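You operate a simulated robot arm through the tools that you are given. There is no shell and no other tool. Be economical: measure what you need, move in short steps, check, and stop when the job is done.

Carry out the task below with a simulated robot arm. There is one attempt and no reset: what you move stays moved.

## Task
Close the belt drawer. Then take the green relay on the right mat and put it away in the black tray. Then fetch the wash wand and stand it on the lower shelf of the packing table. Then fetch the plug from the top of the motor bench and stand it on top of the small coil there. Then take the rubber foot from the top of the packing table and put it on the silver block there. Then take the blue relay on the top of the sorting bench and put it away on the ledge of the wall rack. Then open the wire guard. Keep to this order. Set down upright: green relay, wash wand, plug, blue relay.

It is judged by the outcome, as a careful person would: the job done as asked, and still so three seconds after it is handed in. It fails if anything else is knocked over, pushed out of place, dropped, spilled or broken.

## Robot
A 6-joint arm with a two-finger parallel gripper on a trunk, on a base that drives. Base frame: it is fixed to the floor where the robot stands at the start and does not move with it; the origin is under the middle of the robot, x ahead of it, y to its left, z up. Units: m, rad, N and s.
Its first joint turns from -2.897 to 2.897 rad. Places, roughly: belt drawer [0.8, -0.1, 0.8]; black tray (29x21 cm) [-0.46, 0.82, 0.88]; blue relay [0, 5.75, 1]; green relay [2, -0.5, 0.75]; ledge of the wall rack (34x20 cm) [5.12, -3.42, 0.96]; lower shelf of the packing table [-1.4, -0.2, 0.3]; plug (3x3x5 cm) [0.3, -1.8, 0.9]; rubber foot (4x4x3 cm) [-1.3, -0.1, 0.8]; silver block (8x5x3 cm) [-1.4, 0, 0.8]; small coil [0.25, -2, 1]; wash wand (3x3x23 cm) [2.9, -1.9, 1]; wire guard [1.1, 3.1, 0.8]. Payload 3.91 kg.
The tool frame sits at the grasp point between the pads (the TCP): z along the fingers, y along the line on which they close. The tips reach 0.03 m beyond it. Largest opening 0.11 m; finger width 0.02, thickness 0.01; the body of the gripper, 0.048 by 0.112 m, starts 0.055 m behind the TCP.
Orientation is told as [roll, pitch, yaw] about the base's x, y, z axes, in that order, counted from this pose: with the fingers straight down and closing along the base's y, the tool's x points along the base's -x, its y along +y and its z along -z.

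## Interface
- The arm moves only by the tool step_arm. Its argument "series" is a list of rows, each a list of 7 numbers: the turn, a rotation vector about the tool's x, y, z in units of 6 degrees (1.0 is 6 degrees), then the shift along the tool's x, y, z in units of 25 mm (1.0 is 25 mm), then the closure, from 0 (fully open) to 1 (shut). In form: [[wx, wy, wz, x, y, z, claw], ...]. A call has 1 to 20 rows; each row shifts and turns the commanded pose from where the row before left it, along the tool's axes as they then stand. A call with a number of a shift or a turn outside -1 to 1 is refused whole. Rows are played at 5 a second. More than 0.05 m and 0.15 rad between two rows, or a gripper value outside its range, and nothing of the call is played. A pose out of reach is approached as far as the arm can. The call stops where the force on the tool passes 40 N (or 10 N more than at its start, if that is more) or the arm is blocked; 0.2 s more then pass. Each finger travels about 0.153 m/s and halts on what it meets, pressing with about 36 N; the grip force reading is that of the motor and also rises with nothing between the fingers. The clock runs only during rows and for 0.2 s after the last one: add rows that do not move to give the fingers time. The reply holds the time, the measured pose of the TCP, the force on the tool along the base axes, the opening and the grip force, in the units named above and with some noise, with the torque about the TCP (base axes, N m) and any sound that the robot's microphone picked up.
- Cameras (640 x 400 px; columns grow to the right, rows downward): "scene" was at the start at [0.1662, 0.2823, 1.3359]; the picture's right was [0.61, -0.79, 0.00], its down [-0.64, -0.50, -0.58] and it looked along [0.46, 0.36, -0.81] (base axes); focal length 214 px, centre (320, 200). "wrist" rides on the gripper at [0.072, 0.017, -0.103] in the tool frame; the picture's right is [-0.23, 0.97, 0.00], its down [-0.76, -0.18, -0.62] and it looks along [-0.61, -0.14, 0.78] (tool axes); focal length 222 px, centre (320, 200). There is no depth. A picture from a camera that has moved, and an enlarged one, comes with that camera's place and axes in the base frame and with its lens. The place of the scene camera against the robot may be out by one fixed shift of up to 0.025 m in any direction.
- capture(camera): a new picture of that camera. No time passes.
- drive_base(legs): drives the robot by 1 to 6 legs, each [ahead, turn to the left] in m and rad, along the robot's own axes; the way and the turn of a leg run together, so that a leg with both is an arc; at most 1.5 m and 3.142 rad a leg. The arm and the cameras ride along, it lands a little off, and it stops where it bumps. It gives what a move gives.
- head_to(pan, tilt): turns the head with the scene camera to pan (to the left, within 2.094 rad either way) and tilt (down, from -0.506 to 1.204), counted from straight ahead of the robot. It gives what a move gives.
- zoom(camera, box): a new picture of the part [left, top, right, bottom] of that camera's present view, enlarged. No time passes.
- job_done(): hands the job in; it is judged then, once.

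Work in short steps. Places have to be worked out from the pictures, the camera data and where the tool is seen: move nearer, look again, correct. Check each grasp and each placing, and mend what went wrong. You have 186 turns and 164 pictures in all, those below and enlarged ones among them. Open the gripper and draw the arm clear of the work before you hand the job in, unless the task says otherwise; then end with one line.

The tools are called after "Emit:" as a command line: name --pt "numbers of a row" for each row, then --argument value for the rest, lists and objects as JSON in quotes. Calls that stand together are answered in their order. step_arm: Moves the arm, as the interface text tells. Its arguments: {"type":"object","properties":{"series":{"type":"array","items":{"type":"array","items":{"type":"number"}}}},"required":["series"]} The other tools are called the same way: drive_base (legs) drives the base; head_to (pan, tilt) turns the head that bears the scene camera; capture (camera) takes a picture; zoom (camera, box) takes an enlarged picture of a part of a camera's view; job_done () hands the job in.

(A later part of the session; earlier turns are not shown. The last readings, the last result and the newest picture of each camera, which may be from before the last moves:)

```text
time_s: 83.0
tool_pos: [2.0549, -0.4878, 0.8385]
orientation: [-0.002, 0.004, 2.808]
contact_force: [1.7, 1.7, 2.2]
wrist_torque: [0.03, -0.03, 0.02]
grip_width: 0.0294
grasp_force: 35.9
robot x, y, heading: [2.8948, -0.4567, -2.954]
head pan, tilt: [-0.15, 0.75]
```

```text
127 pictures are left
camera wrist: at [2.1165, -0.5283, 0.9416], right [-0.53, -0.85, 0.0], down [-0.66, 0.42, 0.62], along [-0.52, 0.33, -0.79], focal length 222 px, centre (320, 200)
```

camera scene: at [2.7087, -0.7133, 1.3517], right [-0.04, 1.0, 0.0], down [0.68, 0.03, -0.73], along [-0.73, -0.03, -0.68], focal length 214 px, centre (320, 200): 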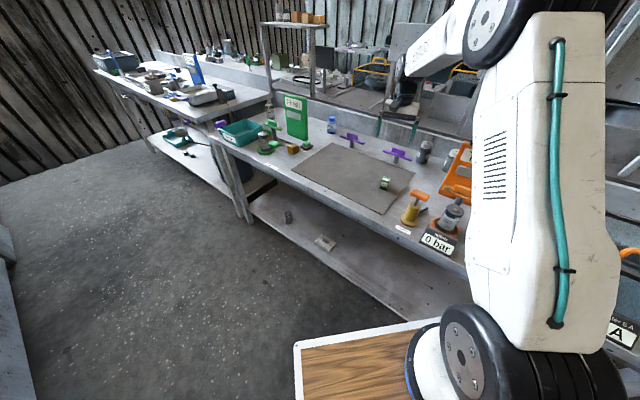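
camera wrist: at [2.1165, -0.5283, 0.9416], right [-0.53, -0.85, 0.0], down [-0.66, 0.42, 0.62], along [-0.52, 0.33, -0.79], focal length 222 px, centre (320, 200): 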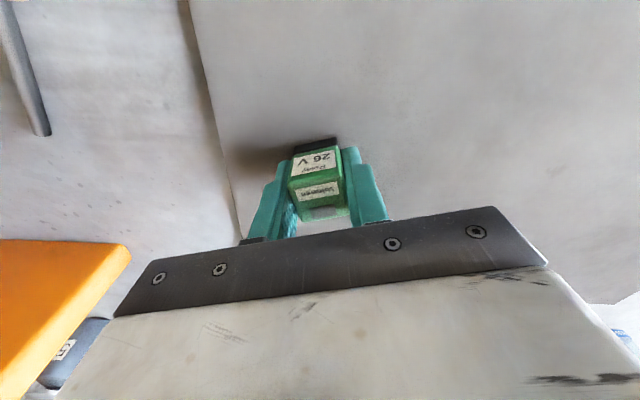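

Gripped (29 mm). I lift straight up 30 cm and draw in.

Emit:
step_arm --pt "0 0 0 0 0 -0.5 1" --pt "0 0 0 0 0 -1 1" --pt "0 0 0 0 0 -1 1" --pt "0 0 0 0 0 -1 1" --pt "0 0 0 0 0 -1 1" --pt "0 0 0 0 0 -1 1" --pt "0 0 0 0 0 -1 1" --pt "0 0 0 0 0 -1 1" --pt "0 0 0 0 0 -1 1" --pt "0 0 0 0 0 -1 1" --pt "0 0 0 0 0 -1 1" --pt "0 0 0 0 0 -1 1" --pt "0 0 0 1 0.5 -1 1" --pt "0 0 0 1 0.5 -0.5 1" --pt "0 0 0 1 0.5 0 1" --pt "0 0 0 1 0.5 0 1" --pt "0 0 0 1 0.5 0 1" --pt "0 0 0 1 0.5 0 1" --pt "0 0 0 1 0.5 0 1"

Emit:
capture --camera "wrist"

```text
time_s: 87.0
tool_pos: [2.1889, -0.6285, 1.165]
orientation: [-0.003, 0.007, 2.807]
contact_force: [-0.6, -0.6, -0.5]
wrist_torque: [0.02, -0.03, 0.01]
grip_width: 0.0292
grasp_force: 36.1
robot x, y, heading: [2.8946, -0.4529, -2.95]
head pan, tilt: [-0.15, 0.75]
```

```text
126 pictures are left
camera wrist: at [2.2512, -0.6686, 1.2673], right [-0.53, -0.85, 0.0], down [-0.67, 0.42, 0.62], along [-0.52, 0.33, -0.79], focal length 222 px, centre (320, 200)
```

wrist: 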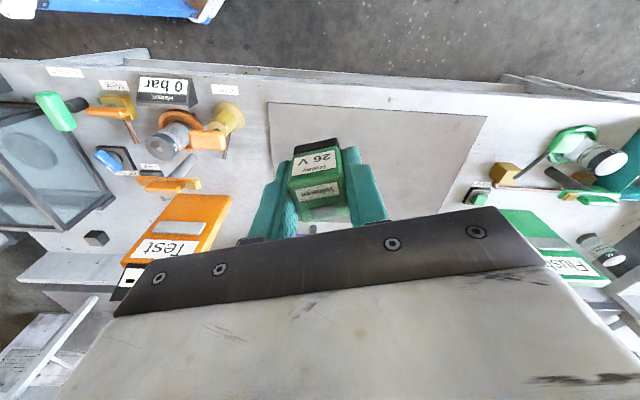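

Now I retrace the way out of the lane backwards.

Emit:
drive_base --legs '[[0, 0.75], [-0.8, 0], [0, 1.57], [-0.83, -0.03]]'

```text
time_s: 101.1
tool_pos: [3.2951, 0.274, 1.1663]
orientation: [-0.003, 0.005, -1.196]
contact_force: [-1.0, 0.1, 0.3]
wrist_torque: [-0.02, -0.03, 0.06]
grip_width: 0.0292
grasp_force: 35.6
robot x, y, heading: [2.7077, 0.7004, -0.677]
head pan, tilt: [-0.15, 0.75]
```

I continue backing out and then to a stance before the electrics table.

Emit:
drive_base --legs '[[-0.9, 0], [0, 0.6], [-1.0, 0], [0, 0.91], [-1.22, 0], [0, 1.74]]'

Emit:
head_to --pan 0.0 --tilt 0.7

Emit:
capture --camera "scene"

```text
time_s: 124.7
tool_pos: [-0.4476, 0.7702, 1.1654]
orientation: [-0.003, 0.005, 2.066]
contact_force: [0.6, 0.2, 0.0]
wrist_torque: [0.01, 0.04, 0.03]
grip_width: 0.0292
grasp_force: 35.7
robot x, y, heading: [0.1867, 0.4183, 2.591]
head pan, tilt: [-0.15, 0.75]
```

```text
time_s: 125.4
tool_pos: [-0.4472, 0.7692, 1.1654]
orientation: [-0.003, 0.006, 2.069]
contact_force: [0.4, -0.4, -0.4]
wrist_torque: [0.01, 0.01, -0.02]
grip_width: 0.0293
grasp_force: 36.2
robot x, y, heading: [0.194, 0.4205, 2.589]
head pan, tilt: [0.0, 0.7]
```

```text
125 pictures are left
camera scene: at [-0.1385, 0.3343, 1.3558], right [0.52, 0.85, 0.0], down [0.55, -0.34, -0.76], along [-0.65, 0.4, -0.64], focal length 214 px, centre (320, 200)
```

scene: 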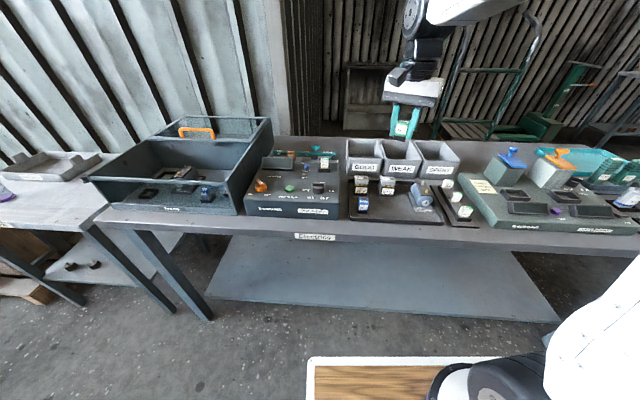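

The black tray with relays is in the middle, in front of the white bins. I enlarge it.

Emit:
zoom --camera "scene" --box '[320, 130, 490, 240]'

Emit:
capture --camera "wrist"

```text
3.64 times, centred on (405, 185) of scene
camera zoom: at [-0.1385, 0.3343, 1.3558], right [0.52, 0.85, 0.0], down [0.55, -0.34, -0.76], along [-0.65, 0.4, -0.64], focal length 780 px, centre (11, 254)
```

zoom: 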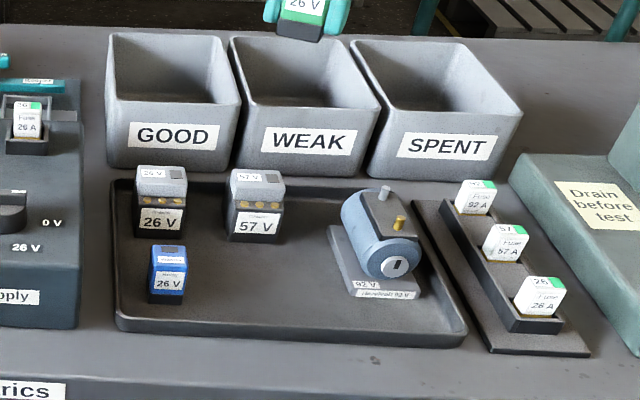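

```text
123 pictures are left
camera wrist: at [-0.4291, 0.6979, 1.2675], right [-0.96, -0.26, 0.0], down [-0.21, 0.76, 0.62], along [-0.16, 0.6, -0.79], focal length 222 px, centre (320, 200)
```

wrist: 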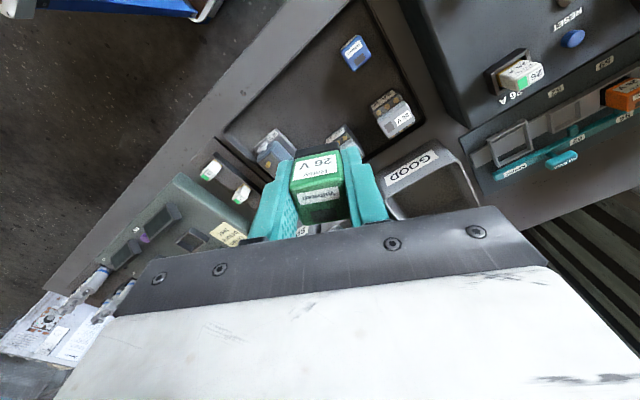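

There's a free spot in the tray's front middle, near (-0.457,0.794). I align the gripper with the tray and descend halfway to look.

Emit:
step_arm --pt "0 0 -1 0 0 0 1" --pt "0 0 -1 0 0 0 1" --pt "0 0 -1 0 0 0 1" --pt "0 0 -1 0 0 0 1" --pt "0 0 -0.8 -0.44 -0.32 0 1" --pt "0 0 0 -0.44 -0.32 0.5 1" --pt "0 0 0 0 0 1 1" --pt "0 0 0 0 0 1 1" --pt "0 0 0 0 0 1 1" --pt "0 0 0 0 0 1 1"

Emit:
capture --camera "wrist"

Emit:
zoom --camera "scene" --box '[320, 130, 490, 240]'

```text
time_s: 127.6
tool_pos: [-0.4568, 0.7957, 1.053]
orientation: [0.001, 0.005, 2.571]
contact_force: [0.4, -0.2, -0.4]
wrist_torque: [0.0, 0.0, -0.01]
grip_width: 0.0291
grasp_force: 36.0
robot x, y, heading: [0.1831, 0.4177, 2.59]
head pan, tilt: [0.0, 0.7]
```

```text
122 pictures are left
camera wrist: at [-0.4052, 0.7409, 1.155], right [-0.72, -0.7, 0.0], down [-0.55, 0.56, 0.62], along [-0.43, 0.44, -0.79], focal length 222 px, centre (320, 200)
```

wrist: 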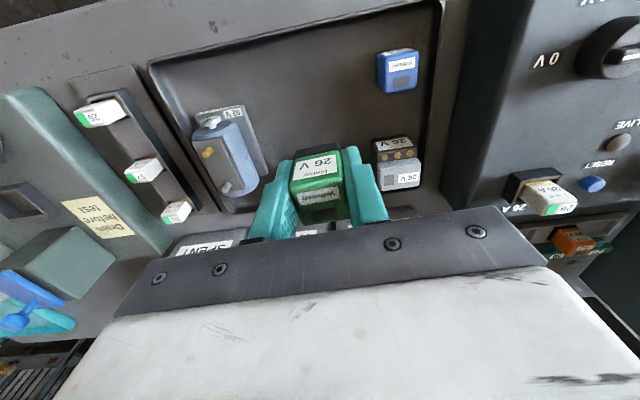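

```text
3.64 times, centred on (405, 185) of scene
camera zoom: at [-0.1383, 0.3341, 1.3559], right [0.52, 0.85, 0.0], down [0.55, -0.34, -0.76], along [-0.65, 0.4, -0.64], focal length 780 px, centre (11, 254)
```

zoom: 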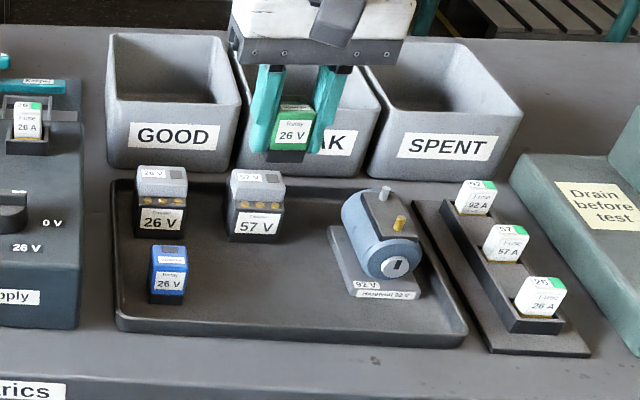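

Projection says it will land in the free spot at about (252,291) in this zoom. I descend to 2–3 cm above the tray and look.

Emit:
step_arm --pt "0 0 0 0 0 1 1" --pt "0 0 0 0 0 1 1" --pt "0 0 0 0 0 1 1" --pt "0 0 0 0 0 1 1" --pt "0 0 0 0 0 0.5 1"

Emit:
zoom --camera "scene" --box '[320, 130, 490, 240]'

Emit:
capture --camera "wrist"

```text
time_s: 128.8
tool_pos: [-0.4556, 0.7947, 0.9397]
orientation: [0.002, 0.005, 2.571]
contact_force: [0.4, -0.1, 0.1]
wrist_torque: [-0.01, 0.02, 0.0]
grip_width: 0.029
grasp_force: 36.5
robot x, y, heading: [0.1884, 0.4187, 2.586]
head pan, tilt: [0.0, 0.7]
```

```text
3.64 times, centred on (405, 185) of scene
camera zoom: at [-0.1384, 0.3342, 1.3559], right [0.52, 0.85, 0.0], down [0.55, -0.34, -0.76], along [-0.65, 0.4, -0.64], focal length 780 px, centre (11, 254)
```

zoom: 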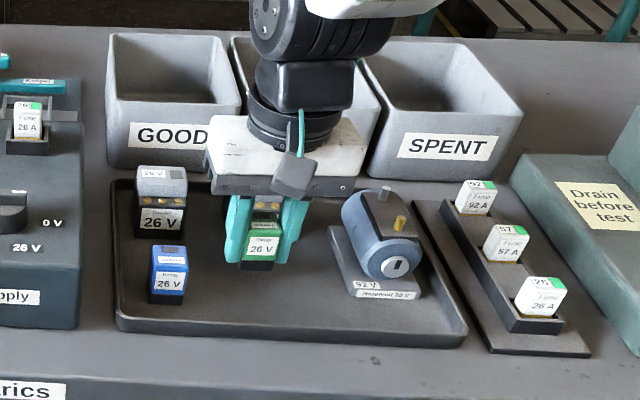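

```text
119 pictures are left
camera wrist: at [-0.4043, 0.7401, 1.0419], right [-0.72, -0.7, 0.0], down [-0.55, 0.56, 0.62], along [-0.43, 0.44, -0.79], focal length 222 px, centre (320, 200)
```

wrist: 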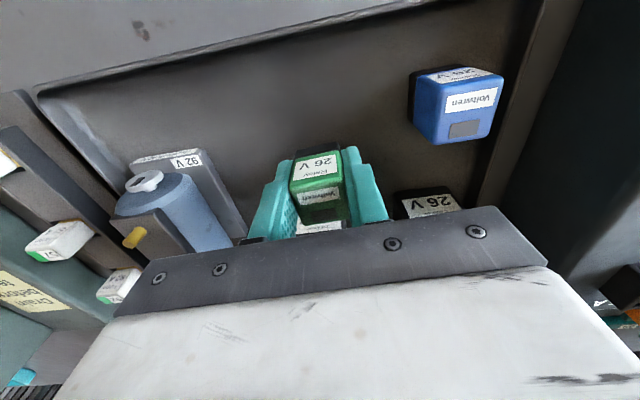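

I shift 2 cm toward the front for clearance from the grey relay, then descend gently until contact.

Emit:
step_arm --pt "0 0 0 0.7 0 0 1" --pt "0 0 0 0 0 0.5 1" --pt "0 0 0 0 0 0.3 1" --pt "0 0 0 0 0 0.2 1" --pt "0 0 0 0 0 0.2 1" --pt "0 0 0 0 0 0.2 1" --pt "0 0 0 0 0 0.2 1" --pt "0 0 0 0 0 0.2 1" --pt "0 0 0 0 0 0.2 1" --pt "0 0 0 0 0 0.2 1" --pt "0 0 0 0 0 0.2 1"

Emit:
zoom --camera "scene" --box '[320, 130, 490, 240]'

```text
time_s: 130.0
tool_pos: [-0.4434, 0.7849, 0.9145]
orientation: [0.003, -0.004, 2.57]
contact_force: [1.6, 0.2, 12.1]
wrist_torque: [-0.05, -0.15, -0.01]
grip_width: 0.029
grasp_force: 35.2
robot x, y, heading: [0.1931, 0.4193, 2.587]
head pan, tilt: [0.0, 0.7]
stopped in row 6: the force on the tool passed its limit at 51 N (the readings are from after the stop); the commanded pose is now the measured one
```

```text
3.64 times, centred on (405, 185) of scene
camera zoom: at [-0.1381, 0.3339, 1.3559], right [0.52, 0.85, 0.0], down [0.55, -0.34, -0.77], along [-0.65, 0.4, -0.64], focal length 780 px, centre (11, 254)
```

zoom: 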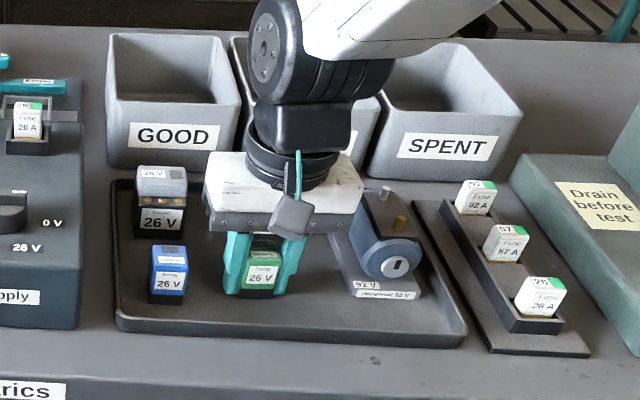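

The relay rests on the tray floor, upright. I open part way and lift off.

Emit:
step_arm --pt "0 0 0 0 0 0 0.6" --pt "0 0 0 0 0 0 0.5" --pt "0 0 0 0 0 0 0.5" --pt "0 0 0 0 0 -0.5 0.5" --pt "0 0 0 0 0 -1 0.5" --pt "0 0 0 0 0 -1 0.5" --pt "0 0 0 0 0 -1 0.5" --pt "0 0 0 0 0 -1 0.5" --pt "0 0 0 0 0 -1 0.5" --pt "0 0 0 0 0 -1 0.5" --pt "0 0 0 0 0 -1 0.5" --pt "0 0 0 0 0 -1 0.5" --pt "0 0 0 0 0 -1 0.5" --pt "0 0 0 0 0 -1 0.5"

Emit:
zoom --camera "scene" --box '[320, 130, 490, 240]'

```text
time_s: 133.0
tool_pos: [-0.4422, 0.7858, 1.1759]
orientation: [0.003, 0.001, 2.57]
contact_force: [0.6, 0.4, 0.2]
wrist_torque: [-0.02, 0.0, 0.02]
grip_width: 0.055
grasp_force: 0.0
robot x, y, heading: [0.1844, 0.4189, 2.59]
head pan, tilt: [0.0, 0.7]
```

```text
3.64 times, centred on (405, 185) of scene
camera zoom: at [-0.1386, 0.3343, 1.3558], right [0.52, 0.85, 0.0], down [0.55, -0.34, -0.76], along [-0.65, 0.4, -0.64], focal length 780 px, centre (11, 254)
```

zoom: 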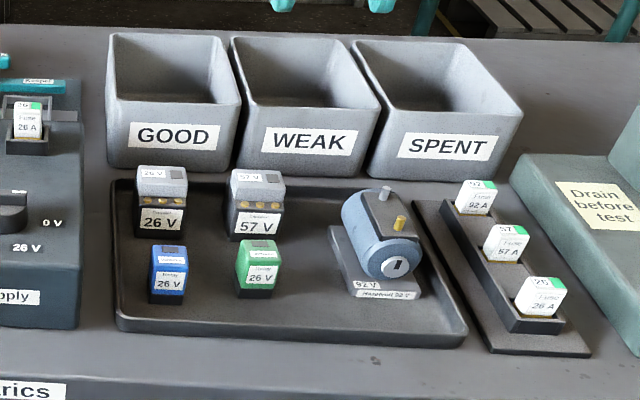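

The green relay is upright in the black tray. Next I drive back around to the lane for the wash wand.

Emit:
drive_base --legs '[[0, -1.75], [1.25, 0], [0, -0.91], [1.0, 0], [0, -0.6], [0.9, 0]]'

```text
time_s: 156.6
tool_pos: [3.2972, 0.2784, 1.1759]
orientation: [0.002, 0.0, -0.692]
contact_force: [1.1, 0.4, -0.2]
wrist_torque: [0.03, 0.03, 0.02]
grip_width: 0.055
grasp_force: 0.0
robot x, y, heading: [2.7134, 0.7201, -0.677]
head pan, tilt: [0.0, 0.7]
```

Emit:
drive_base --legs '[[0.83, 0.07], [0, -1.57], [0.75, 0]]'

Emit:
head_to --pan 0.45 --tilt 0.4

Emit:
capture --camera "scene"

```text
time_s: 168.6
tool_pos: [2.5603, -1.016, 1.1748]
orientation: [0.003, 0.001, -2.196]
contact_force: [0.4, 0.4, -0.6]
wrist_torque: [-0.04, 0.02, -0.01]
grip_width: 0.0553
grasp_force: 0.1
robot x, y, heading: [2.9576, -0.4073, -2.173]
head pan, tilt: [0.0, 0.7]
```

```text
time_s: 169.5
tool_pos: [2.5599, -1.0154, 1.1755]
orientation: [0.002, 0.0, -2.196]
contact_force: [-0.5, -0.7, 0.0]
wrist_torque: [-0.03, 0.01, 0.0]
grip_width: 0.055
grasp_force: 0.1
robot x, y, heading: [2.9605, -0.4031, -2.173]
head pan, tilt: [0.45, 0.4]
```

```text
116 pictures are left
camera scene: at [3.0435, -0.734, 1.3827], right [-0.99, 0.15, 0.0], down [0.06, 0.39, -0.92], along [-0.14, -0.91, -0.39], focal length 214 px, centre (320, 200)
```

scene: 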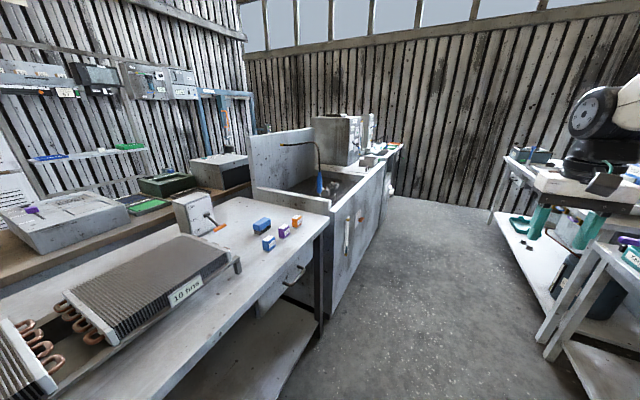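

The blue item at the sink near (318,180) is likely the wand. I enlarge.

Emit:
zoom --camera "scene" --box '[260, 120, 380, 230]'

```text
3.64 times, centred on (320, 175) of scene
camera zoom: at [3.0435, -0.734, 1.3827], right [-0.99, 0.15, 0.0], down [0.06, 0.39, -0.92], along [-0.14, -0.91, -0.39], focal length 780 px, centre (320, 291)
```

zoom: 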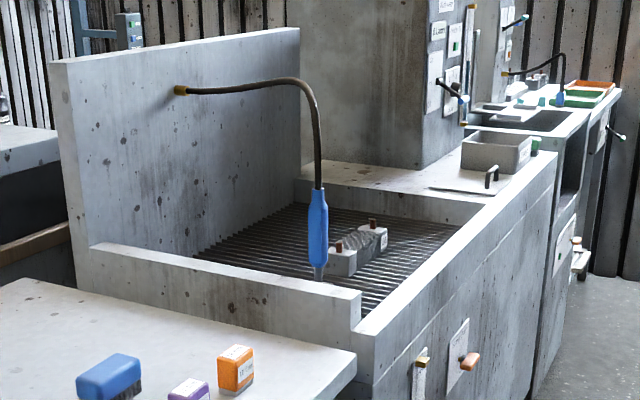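

The wand hangs at the end of a hose over a sink. I approach by 0.6 m and turn left for a closer look.

Emit:
drive_base --legs '[[0.6, 0], [0, 0.6]]'

Emit:
head_to --pan 0.2 --tilt 0.5

Emit:
capture --camera "scene"

Emit:
capture --camera "wrist"

```text
time_s: 174.5
tool_pos: [2.6365, -1.6301, 1.1757]
orientation: [0.003, -0.001, -1.594]
contact_force: [1.0, -0.2, -0.6]
wrist_torque: [0.01, 0.0, -0.01]
grip_width: 0.055
grasp_force: 0.1
robot x, y, heading: [2.6194, -0.9043, -1.569]
head pan, tilt: [0.45, 0.4]
```

```text
time_s: 175.3
tool_pos: [2.635, -1.6299, 1.1755]
orientation: [0.002, 0.001, -1.594]
contact_force: [0.1, -0.3, 0.8]
wrist_torque: [-0.01, 0.01, 0.0]
grip_width: 0.0549
grasp_force: 0.0
robot x, y, heading: [2.621, -0.8998, -1.57]
head pan, tilt: [0.201, 0.499]
```

```text
114 pictures are left
camera scene: at [2.8515, -1.1167, 1.3736], right [-0.98, -0.2, 0.0], down [-0.1, 0.47, -0.88], along [0.18, -0.86, -0.48], focal length 214 px, centre (320, 200)
```

scene: 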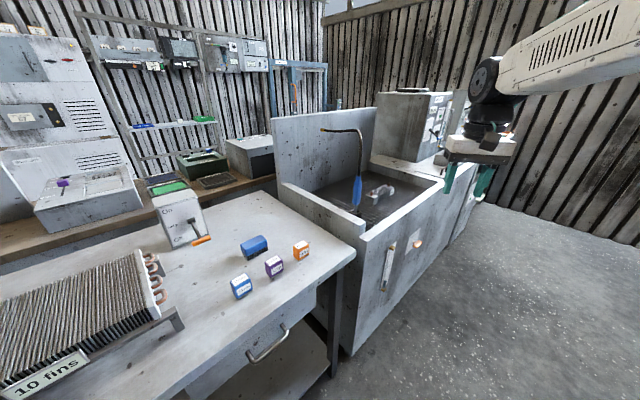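

```text
113 pictures are left
camera wrist: at [2.6538, -1.558, 1.2775], right [0.97, -0.25, 0.0], down [-0.2, -0.76, 0.62], along [-0.15, -0.6, -0.78], focal length 222 px, centre (320, 200)
```

wrist: 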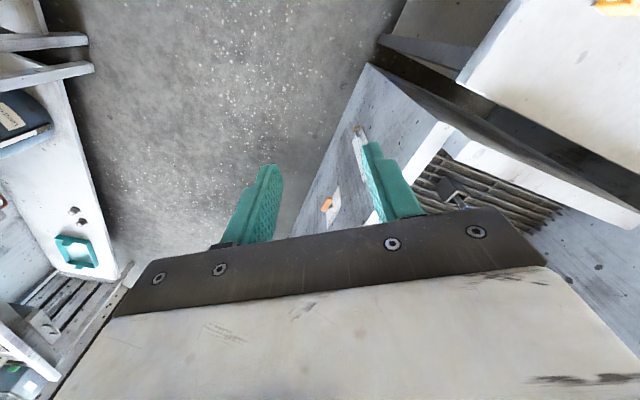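

Two candidates: the blue hose end, and the pale stick on the sink's front. I zoom on both.

Emit:
zoom --camera "scene" --box '[310, 115, 450, 305]'

Emit:
zoom --camera "scene" --box '[310, 120, 400, 220]'

```text
2.11 times, centred on (380, 210) of scene
camera zoom: at [2.8515, -1.1167, 1.3736], right [-0.98, -0.2, 0.0], down [-0.1, 0.47, -0.88], along [0.18, -0.86, -0.48], focal length 452 px, centre (194, 179)
```

zoom: 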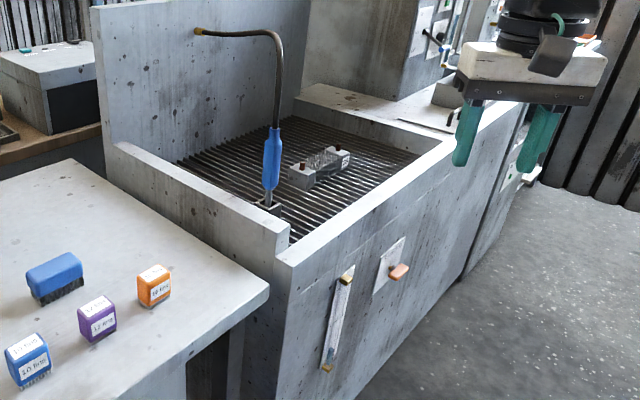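

```text
4.00 times, centred on (355, 170) of scene
camera zoom: at [2.8515, -1.1167, 1.3736], right [-0.98, -0.2, 0.0], down [-0.1, 0.47, -0.88], along [0.18, -0.86, -0.48], focal length 858 px, centre (180, 320)
```

zoom: 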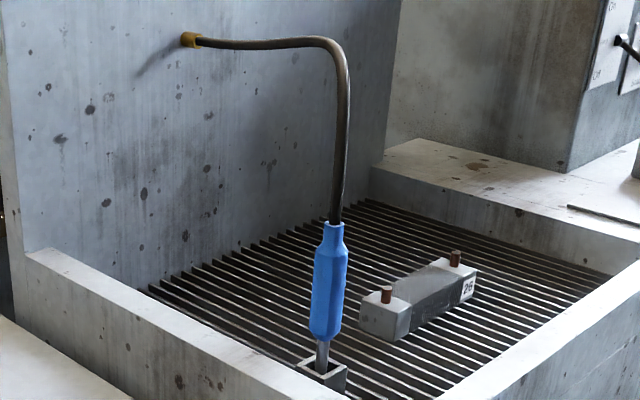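

The wand stands in a small cup on the sink grid with a hose on top, so I must grip it from the side with fingers horizontal. I drive 10 cm closer, facing it, then pitch the tool.

Emit:
drive_base --legs '[[0.1, 0.2]]'

Emit:
step_arm --pt "0 -1 0 0 0 0 0.3" --pt "0 -1 0 0 0 0 0.3" --pt "0 -1 0 0 0 0 0.3" --pt "0 -1 0 0 0 0 0.3" --pt "0 -1 0 0 0 0 0.3" --pt "0 -1 0 0 0 0 0.3" --pt "0 -1 0 0 0 0 0.3" --pt "0 -1 0 0 0 0 0.3" --pt "0 -1 0 0 0 0 0.3" --pt "0 -1 0 0 0 0 0.3" --pt "0 -1 0 0 0 0 0.3" --pt "0 -1 0 0 0 0 0.3" --pt "0 -1 0 0 0 0 0.3" --pt "0 -1 0 0 0 0 0.3" --pt "0 -0.7 0 0 0 0 0.3"

Emit:
head_to --pan -0.1 --tilt 0.5

Emit:
capture --camera "scene"

Emit:
capture --camera "wrist"

```text
time_s: 176.4
tool_pos: [2.7895, -1.7112, 1.1748]
orientation: [0.001, 0.0, -1.392]
contact_force: [0.3, -0.1, 0.3]
wrist_torque: [-0.01, 0.01, -0.01]
grip_width: 0.0551
grasp_force: 0.1
robot x, y, heading: [2.6287, -0.9983, -1.368]
head pan, tilt: [0.201, 0.499]
```

```text
time_s: 179.6
tool_pos: [2.7876, -1.7119, 1.1736]
orientation: [-0.074, -1.475, -1.334]
contact_force: [-0.1, 0.7, 0.4]
wrist_torque: [-0.01, 0.01, -0.04]
grip_width: 0.077
grasp_force: 0.1
out of reach, approached as far as the arm can: row 11
robot x, y, heading: [2.6311, -0.9972, -1.373]
head pan, tilt: [0.201, 0.499]
```

```text
time_s: 180.4
tool_pos: [2.7868, -1.7128, 1.1734]
orientation: [-0.076, -1.472, -1.336]
contact_force: [0.1, -0.1, 0.0]
wrist_torque: [0.0, 0.0, 0.01]
grip_width: 0.0771
grasp_force: 0.1
robot x, y, heading: [2.6292, -1.0043, -1.372]
head pan, tilt: [-0.099, 0.499]
```

```text
110 pictures are left
camera scene: at [2.8736, -1.1681, 1.3736], right [-0.99, -0.1, 0.0], down [-0.05, 0.48, -0.88], along [0.09, -0.87, -0.48], focal length 214 px, centre (320, 200)
```

scene: 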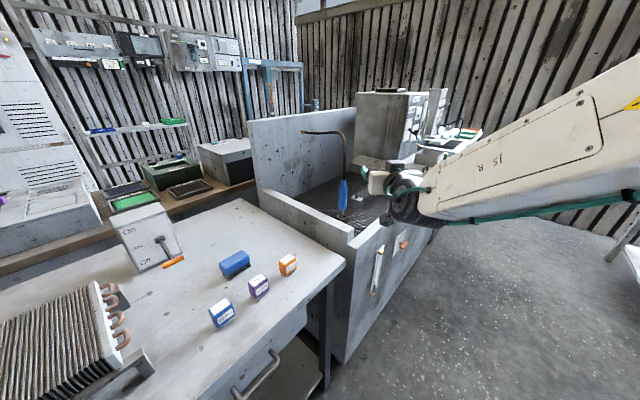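

```text
109 pictures are left
camera wrist: at [2.7854, -1.6016, 1.1113], right [0.97, 0.14, 0.22], down [-0.26, 0.51, 0.82], along [0.0, -0.85, 0.53], focal length 222 px, centre (320, 200)
```

wrist: 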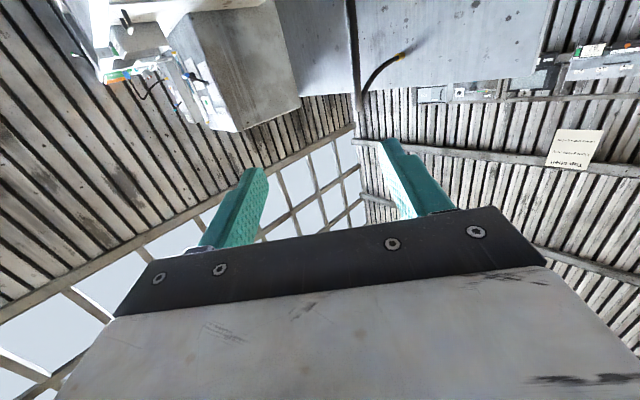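

Tool is now near horizontal. I zoom the scene on the wand to place it relative to the gripper.

Emit:
zoom --camera "scene" --box '[290, 110, 430, 250]'

```text
2.86 times, centred on (360, 180) of scene
camera zoom: at [2.8736, -1.1681, 1.3736], right [-0.99, -0.1, 0.0], down [-0.05, 0.48, -0.88], along [0.09, -0.87, -0.48], focal length 613 px, centre (206, 257)
```

zoom: 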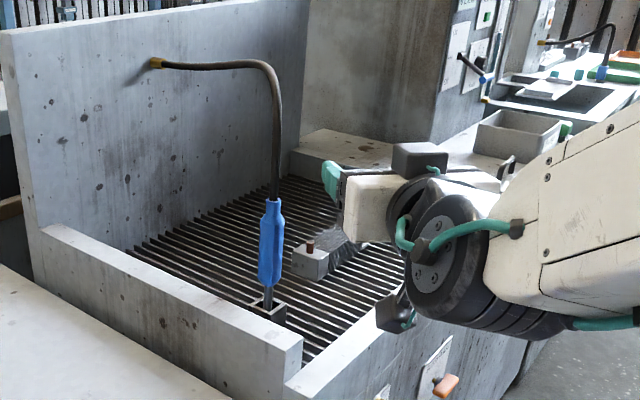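

I reduce the tilt to 30° below horizontal (keeps the wrist camera above the sink rim) and lower toward the wand's height.

Emit:
step_arm --pt "0 1 0 0 0 0 0" --pt "0 1 0 0 0 0 0" --pt "0 1 0 0 0 0 0" --pt "0 1 0 0 0 0 0" --pt "0 0 0 0.81 0.4 0.467 0" --pt "0 0 0 0.81 0.4 0.467 0" --pt "0 0 0 0.81 0.4 0.467 0" --pt "0 0 0 0.81 0.4 0.467 0" --pt "0 0 0 0.81 0.4 0.467 0" --pt "0 0 0 0.81 0.4 0.467 0"

Emit:
capture --camera "wrist"

Emit:
zoom --camera "scene" --box '[290, 110, 430, 250]'

```text
time_s: 182.6
tool_pos: [2.8449, -1.7039, 1.0335]
orientation: [-0.015, -1.055, -1.398]
contact_force: [-0.3, -0.3, -0.5]
wrist_torque: [0.0, -0.02, 0.0]
grip_width: 0.1105
grasp_force: 0.0
robot x, y, heading: [2.6331, -1.0005, -1.371]
head pan, tilt: [-0.099, 0.499]
```

```text
107 pictures are left
camera wrist: at [2.8412, -1.5778, 1.0201], right [0.98, 0.05, 0.19], down [-0.2, 0.14, 0.97], along [0.02, -0.99, 0.14], focal length 222 px, centre (320, 200)
```

wrist: 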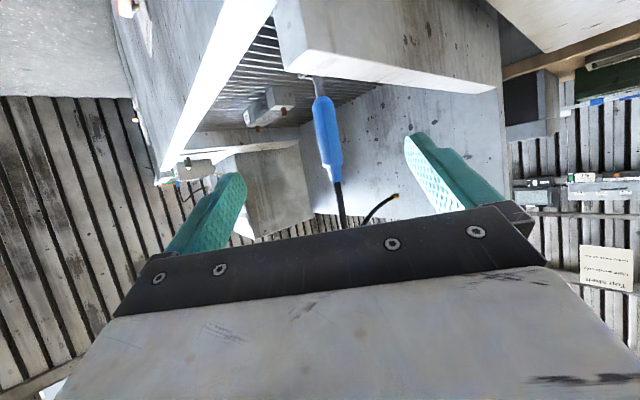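

```text
2.86 times, centred on (360, 180) of scene
camera zoom: at [2.8734, -1.1679, 1.3736], right [-0.99, -0.1, 0.0], down [-0.05, 0.48, -0.88], along [0.09, -0.87, -0.48], focal length 613 px, centre (206, 257)
```

zoom: 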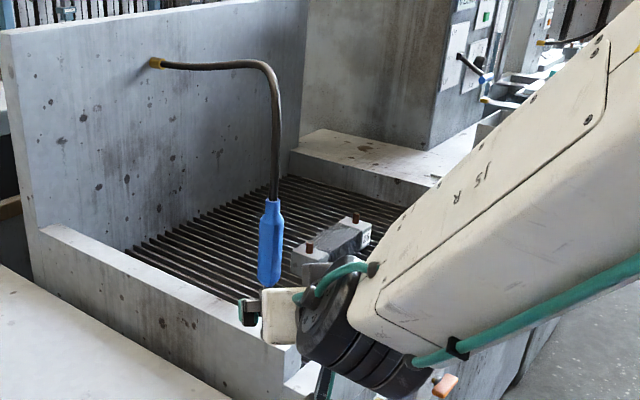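

The wand is centred between the fingers, about 0.21 m ahead. I advance 60% and check.

Emit:
step_arm --pt "0 0 0 -0.29 -0.02 0.836 0" --pt "0 0 0 -0.29 -0.02 0.836 0" --pt "0 0 0 -0.29 -0.02 0.836 0" --pt "0 0 0 -0.29 -0.02 0.836 0" --pt "0 0 0 -0.29 -0.02 0.836 0" --pt "0 0 0 -0.29 -0.02 0.836 0"

Emit:
capture --camera "wrist"

Emit:
zoom --camera "scene" --box '[290, 110, 430, 250]'

```text
time_s: 184.0
tool_pos: [2.8636, -1.8336, 1.0092]
orientation: [-0.014, -1.056, -1.399]
contact_force: [-0.3, 0.5, 1.0]
wrist_torque: [0.01, 0.04, -0.03]
grip_width: 0.1099
grasp_force: 0.1
robot x, y, heading: [2.6339, -1.0, -1.369]
head pan, tilt: [-0.099, 0.499]
```

```text
105 pictures are left
camera wrist: at [2.8594, -1.7071, 0.9965], right [0.98, 0.05, 0.19], down [-0.2, 0.14, 0.97], along [0.02, -0.99, 0.14], focal length 222 px, centre (320, 200)
```

wrist: 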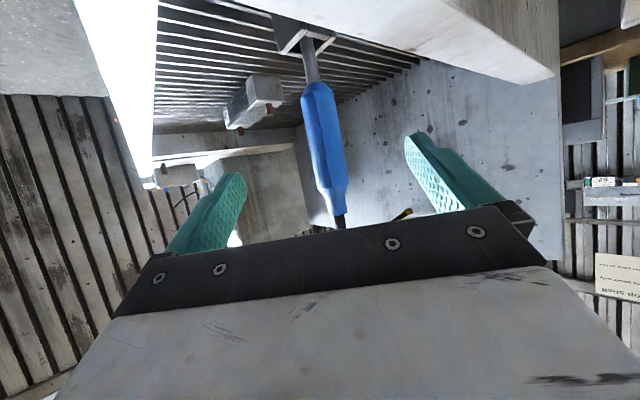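

```text
2.86 times, centred on (360, 180) of scene
camera zoom: at [2.8735, -1.1678, 1.3736], right [-0.99, -0.1, 0.0], down [-0.05, 0.48, -0.88], along [0.09, -0.87, -0.48], focal length 613 px, centre (206, 257)
```

zoom: 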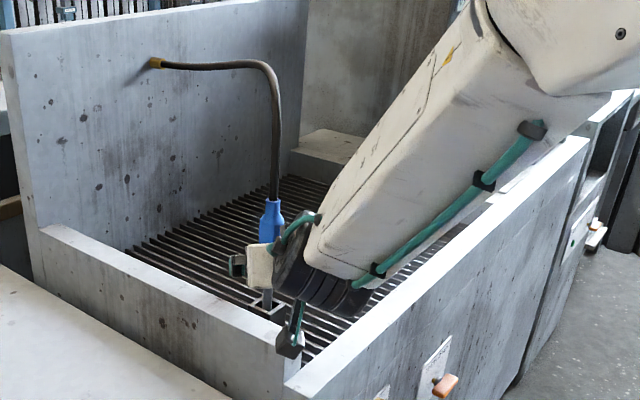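

Still centred. I advance another ~8.5 cm so the wand comes between the pads.

Emit:
step_arm --pt "0 0 0 -0.29 0 0.836 0" --pt "0 0 0 -0.29 0 0.836 0" --pt "0 0 0 -0.29 0 0.836 0" --pt "0 0 0 -0.29 0 0.836 0"

Emit:
capture --camera "wrist"

Emit:
zoom --camera "scene" --box '[320, 140, 420, 240]'

```text
time_s: 185.0
tool_pos: [2.8768, -1.9189, 0.9943]
orientation: [-0.014, -1.056, -1.399]
contact_force: [1.0, 0.5, -0.3]
wrist_torque: [0.02, 0.0, 0.01]
grip_width: 0.1099
grasp_force: 0.1
robot x, y, heading: [2.63, -1.0027, -1.365]
head pan, tilt: [-0.099, 0.499]
```

```text
103 pictures are left
camera wrist: at [2.8735, -1.7928, 0.9808], right [0.98, 0.05, 0.19], down [-0.2, 0.14, 0.97], along [0.02, -0.99, 0.14], focal length 222 px, centre (320, 200)
```

wrist: 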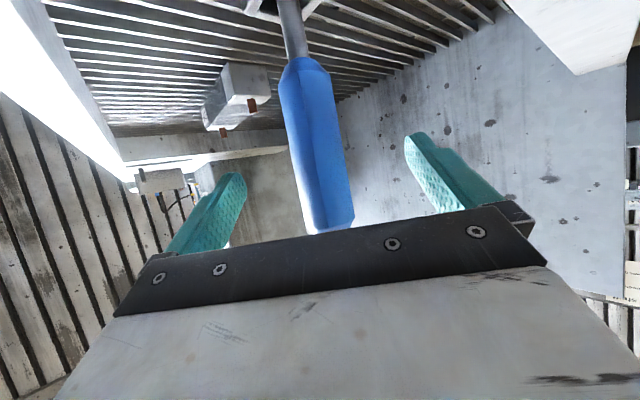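

```text
4.00 times, centred on (370, 190) of scene
camera zoom: at [2.8735, -1.1679, 1.3736], right [-0.99, -0.1, 0.0], down [-0.05, 0.48, -0.88], along [0.09, -0.87, -0.48], focal length 858 px, centre (120, 240)
```

zoom: 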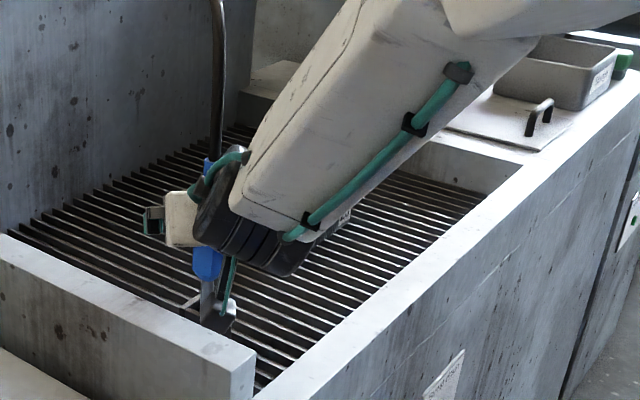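

The wand seems about 2 cm beyond the TCP. I advance 2 cm and close.

Emit:
step_arm --pt "0 0 0 -0.35 0 0.7 0" --pt "0 0 0 0 0 0 0.4" --pt "0 0 0 0 0 0 0.7" --pt "0 0 0 0 0 0 1" --pt "0 0 0 0 0 0 1" --pt "0 0 0 0 0 0 1"

Emit:
capture --camera "wrist"

```text
time_s: 186.4
tool_pos: [2.8811, -1.9386, 0.9929]
orientation: [-0.016, -1.055, -1.396]
contact_force: [0.6, 0.1, 0.4]
wrist_torque: [0.04, -0.12, 0.01]
grip_width: 0.0401
grasp_force: 36.4
robot x, y, heading: [2.627, -0.9983, -1.375]
head pan, tilt: [-0.099, 0.499]
```

```text
101 pictures are left
camera wrist: at [2.8766, -1.8124, 0.9794], right [0.98, 0.05, 0.19], down [-0.2, 0.14, 0.97], along [0.02, -0.99, 0.14], focal length 222 px, centre (320, 200)
```

wrist: 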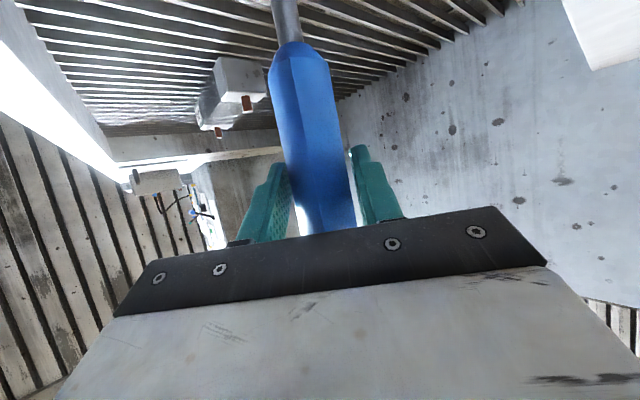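

Gripped (40 mm). I lift slowly straight up to see how the hose behaves.

Emit:
step_arm --pt "0 0 0 -0.43 0 -0.247 1" --pt "0 0 0 -0.43 0 -0.247 1" --pt "0 0 0 -0.43 0 -0.247 1" --pt "0 0 0 -0.43 0 -0.247 1"

Emit:
zoom --camera "scene" --box '[290, 90, 430, 240]'

```text
time_s: 187.4
tool_pos: [2.8807, -1.9386, 1.0444]
orientation: [-0.017, -1.056, -1.394]
contact_force: [-0.1, -1.7, -2.1]
wrist_torque: [0.0, 0.0, -0.03]
grip_width: 0.0402
grasp_force: 35.5
robot x, y, heading: [2.631, -0.9986, -1.37]
head pan, tilt: [-0.099, 0.499]
```

```text
2.67 times, centred on (360, 165) of scene
camera zoom: at [2.8736, -1.1683, 1.3735], right [-0.99, -0.1, 0.0], down [-0.05, 0.48, -0.88], along [0.09, -0.87, -0.48], focal length 572 px, centre (213, 293)
```

zoom: 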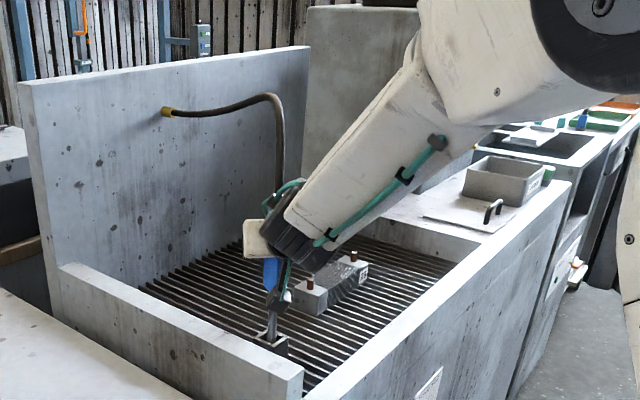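

The hose flexes freely. I keep lifting until the nozzle clears the cup.

Emit:
step_arm --pt "0 0 0 -0.43 0 -0.247 1" --pt "0 0 0 -0.43 0 -0.247 1" --pt "0 0 0 -0.43 0 -0.247 1" --pt "0 0 0 -0.43 0 -0.247 1" --pt "0 0 0 -0.43 0 -0.247 1" --pt "0 0 0 -0.43 0 -0.247 1" --pt "0 0 0 -0.43 0 -0.247 1" --pt "0 0 0 -0.43 0 -0.247 1"

Emit:
zoom --camera "scene" --box '[290, 90, 430, 240]'

```text
time_s: 189.2
tool_pos: [2.8818, -1.9375, 1.1421]
orientation: [-0.015, -1.054, -1.396]
contact_force: [-0.3, 0.7, -2.3]
wrist_torque: [-0.03, 0.02, -0.03]
grip_width: 0.0402
grasp_force: 36.0
robot x, y, heading: [2.6253, -1.0008, -1.369]
head pan, tilt: [-0.099, 0.499]
```

```text
2.67 times, centred on (360, 165) of scene
camera zoom: at [2.8736, -1.1683, 1.3735], right [-0.99, -0.1, 0.0], down [-0.05, 0.48, -0.88], along [0.09, -0.87, -0.48], focal length 572 px, centre (213, 293)
```

zoom: 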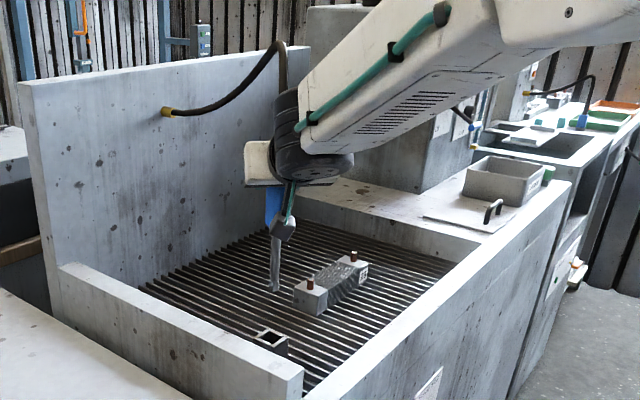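

The wand is clear of its cup. I draw it back toward the robot, watching for hose tension.

Emit:
step_arm --pt "0 0 0 0.2 0 -0.8 1" --pt "0 0 0 0.2 0 -0.8 1" --pt "0 0 0 0.2 0 -0.8 1" --pt "0 0 0 0.2 0 -0.8 1" --pt "0 0 0 0.2 0 -0.8 1" --pt "0 0 0 0.2 0 -0.8 1"

Emit:
capture --camera "scene"

```text
time_s: 190.6
tool_pos: [2.8622, -1.8195, 1.1752]
orientation: [-0.015, -1.055, -1.396]
contact_force: [0.7, 0.0, -2.8]
wrist_torque: [-0.01, -0.02, 0.02]
grip_width: 0.0402
grasp_force: 36.0
robot x, y, heading: [2.6293, -1.0008, -1.369]
head pan, tilt: [-0.099, 0.499]
```

```text
98 pictures are left
camera scene: at [2.8737, -1.1684, 1.3735], right [-0.99, -0.1, 0.0], down [-0.05, 0.48, -0.88], along [0.09, -0.87, -0.48], focal length 214 px, centre (320, 200)
```

scene: 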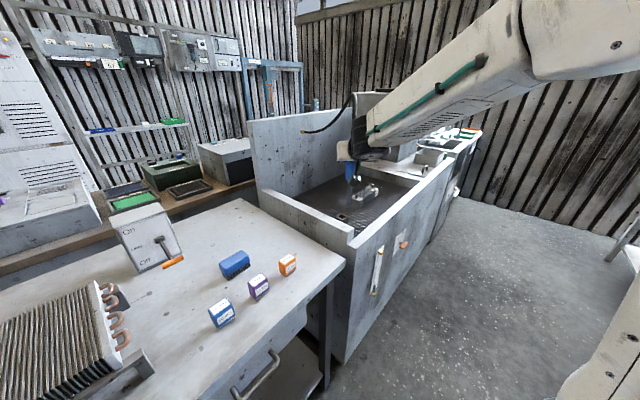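

No tension yet. I retract further and check the hose.

Emit:
step_arm --pt "0 0 0 0.4 0 -0.8 1" --pt "0 0 0 0.4 0 -0.8 1" --pt "0 0 0 0.4 0 -0.8 1" --pt "0 0 0 0.4 0 -0.8 1" --pt "0 0 0 0.4 0 -0.8 1" --pt "0 0 0 0.4 0 -0.8 1"

Emit:
zoom --camera "scene" --box '[240, 60, 440, 240]'

Emit:
capture --camera "wrist"

```text
time_s: 192.0
tool_pos: [2.8408, -1.688, 1.1824]
orientation: [-0.013, -1.055, -1.397]
contact_force: [-0.3, -0.7, -2.0]
wrist_torque: [0.0, -0.03, 0.02]
grip_width: 0.0403
grasp_force: 36.0
robot x, y, heading: [2.6299, -1.0033, -1.368]
head pan, tilt: [-0.099, 0.499]
```

```text
2.22 times, centred on (340, 150) of scene
camera zoom: at [2.8737, -1.1684, 1.3735], right [-0.99, -0.1, 0.0], down [-0.05, 0.48, -0.88], along [0.09, -0.87, -0.48], focal length 477 px, centre (276, 311)
```

zoom: 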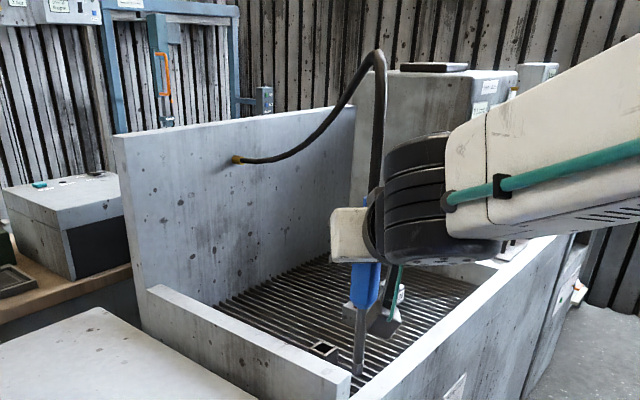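

```text
96 pictures are left
camera wrist: at [2.837, -1.5615, 1.1689], right [0.98, 0.05, 0.19], down [-0.2, 0.14, 0.97], along [0.02, -0.99, 0.14], focal length 222 px, centre (320, 200)
```

wrist: 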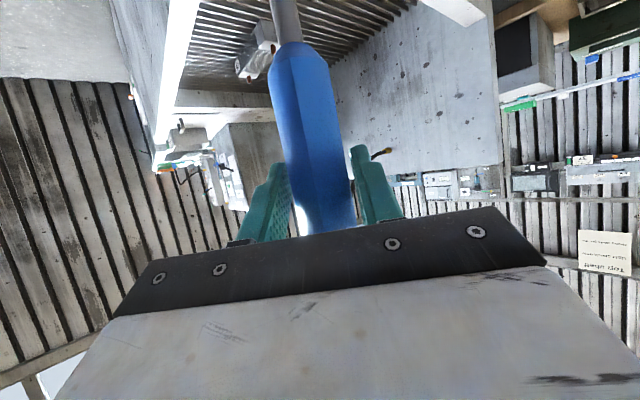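

The hose follows without load. I swing the wand away from the wall fitting with the arm, watching the force.

Emit:
step_arm --pt "0 0 0 0.3 -0.8 -0.5 1" --pt "0 0 0 0.3 -0.8 -0.5 1" --pt "0 0 0 0 -0.8 0 1" --pt "0 0 0 0 -0.8 0 1" --pt "0 0 0 0 -0.8 0 1" --pt "0 0 0 0 -0.8 0 1" --pt "0 0 0 0 -0.8 0 1" --pt "0 0 0 0 -0.8 0 1" --pt "0 0 0 0 -0.8 0 1" --pt "0 0 0 0 -0.8 0 1" --pt "0 0 0 0 -0.8 0 1" --pt "0 0 0 0 -0.8 0 1"

Emit:
capture --camera "scene"

```text
time_s: 194.6
tool_pos: [2.6109, -1.6941, 1.1819]
orientation: [-0.016, -1.057, -1.396]
contact_force: [-1.2, -0.2, -1.2]
wrist_torque: [0.04, 0.01, 0.03]
grip_width: 0.04
grasp_force: 36.4
out of reach, approached as far as the arm can: row 6, 7
robot x, y, heading: [2.6285, -1.001, -1.373]
head pan, tilt: [-0.099, 0.499]
```

```text
95 pictures are left
camera scene: at [2.8736, -1.168, 1.3736], right [-0.99, -0.1, 0.0], down [-0.05, 0.48, -0.88], along [0.09, -0.87, -0.48], focal length 214 px, centre (320, 200)
```

scene: 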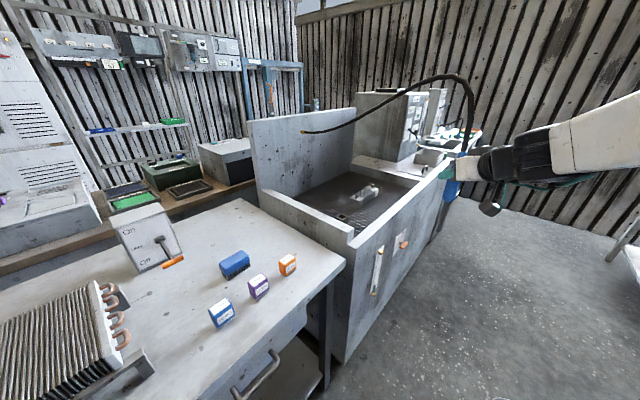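

The hose seems to reel out freely. I turn along the lane and back up a little, then check force and hose.

Emit:
drive_base --legs '[[-0.1, -0.2], [0, -0.6], [-0.3, 0]]'

Emit:
capture --camera "scene"

```text
time_s: 199.1
tool_pos: [2.2787, -1.1213, 1.1811]
orientation: [-0.013, -1.056, -2.194]
contact_force: [0.8, -0.1, -1.4]
wrist_torque: [0.02, 0.01, 0.01]
grip_width: 0.0401
grasp_force: 36.1
robot x, y, heading: [2.7863, -0.6504, -2.168]
head pan, tilt: [-0.099, 0.499]
```

```text
94 pictures are left
camera scene: at [2.831, -0.9585, 1.3736], right [-0.77, 0.64, 0.0], down [0.31, 0.37, -0.88], along [-0.56, -0.67, -0.48], focal length 214 px, centre (320, 200)
```

scene: 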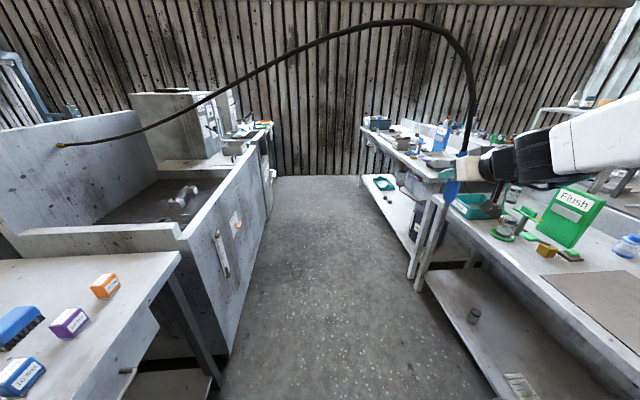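

Still no load. I continue backing out in stages.

Emit:
drive_base --legs '[[-0.5, 0], [-0.5, 0]]'

Emit:
capture --camera "scene"

```text
time_s: 204.6
tool_pos: [2.8441, -0.2929, 1.1823]
orientation: [-0.014, -1.055, -2.195]
contact_force: [-0.3, 0.3, -2.1]
wrist_torque: [0.0, -0.02, 0.01]
grip_width: 0.0402
grasp_force: 36.4
robot x, y, heading: [3.3531, 0.1812, -2.165]
head pan, tilt: [-0.099, 0.499]
```

```text
93 pictures are left
camera scene: at [3.3959, -0.128, 1.3736], right [-0.77, 0.64, 0.0], down [0.31, 0.37, -0.88], along [-0.56, -0.67, -0.48], focal length 214 px, centre (320, 200)
```

scene: 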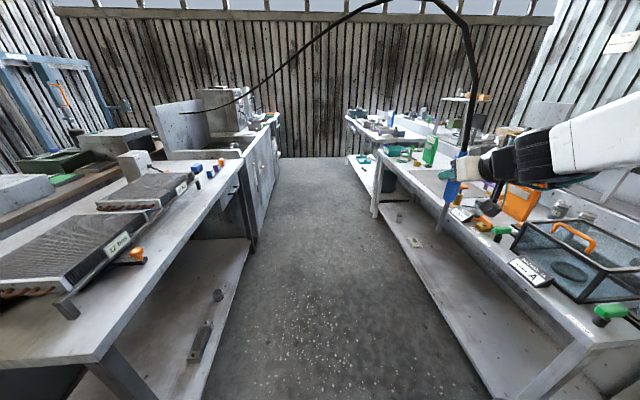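

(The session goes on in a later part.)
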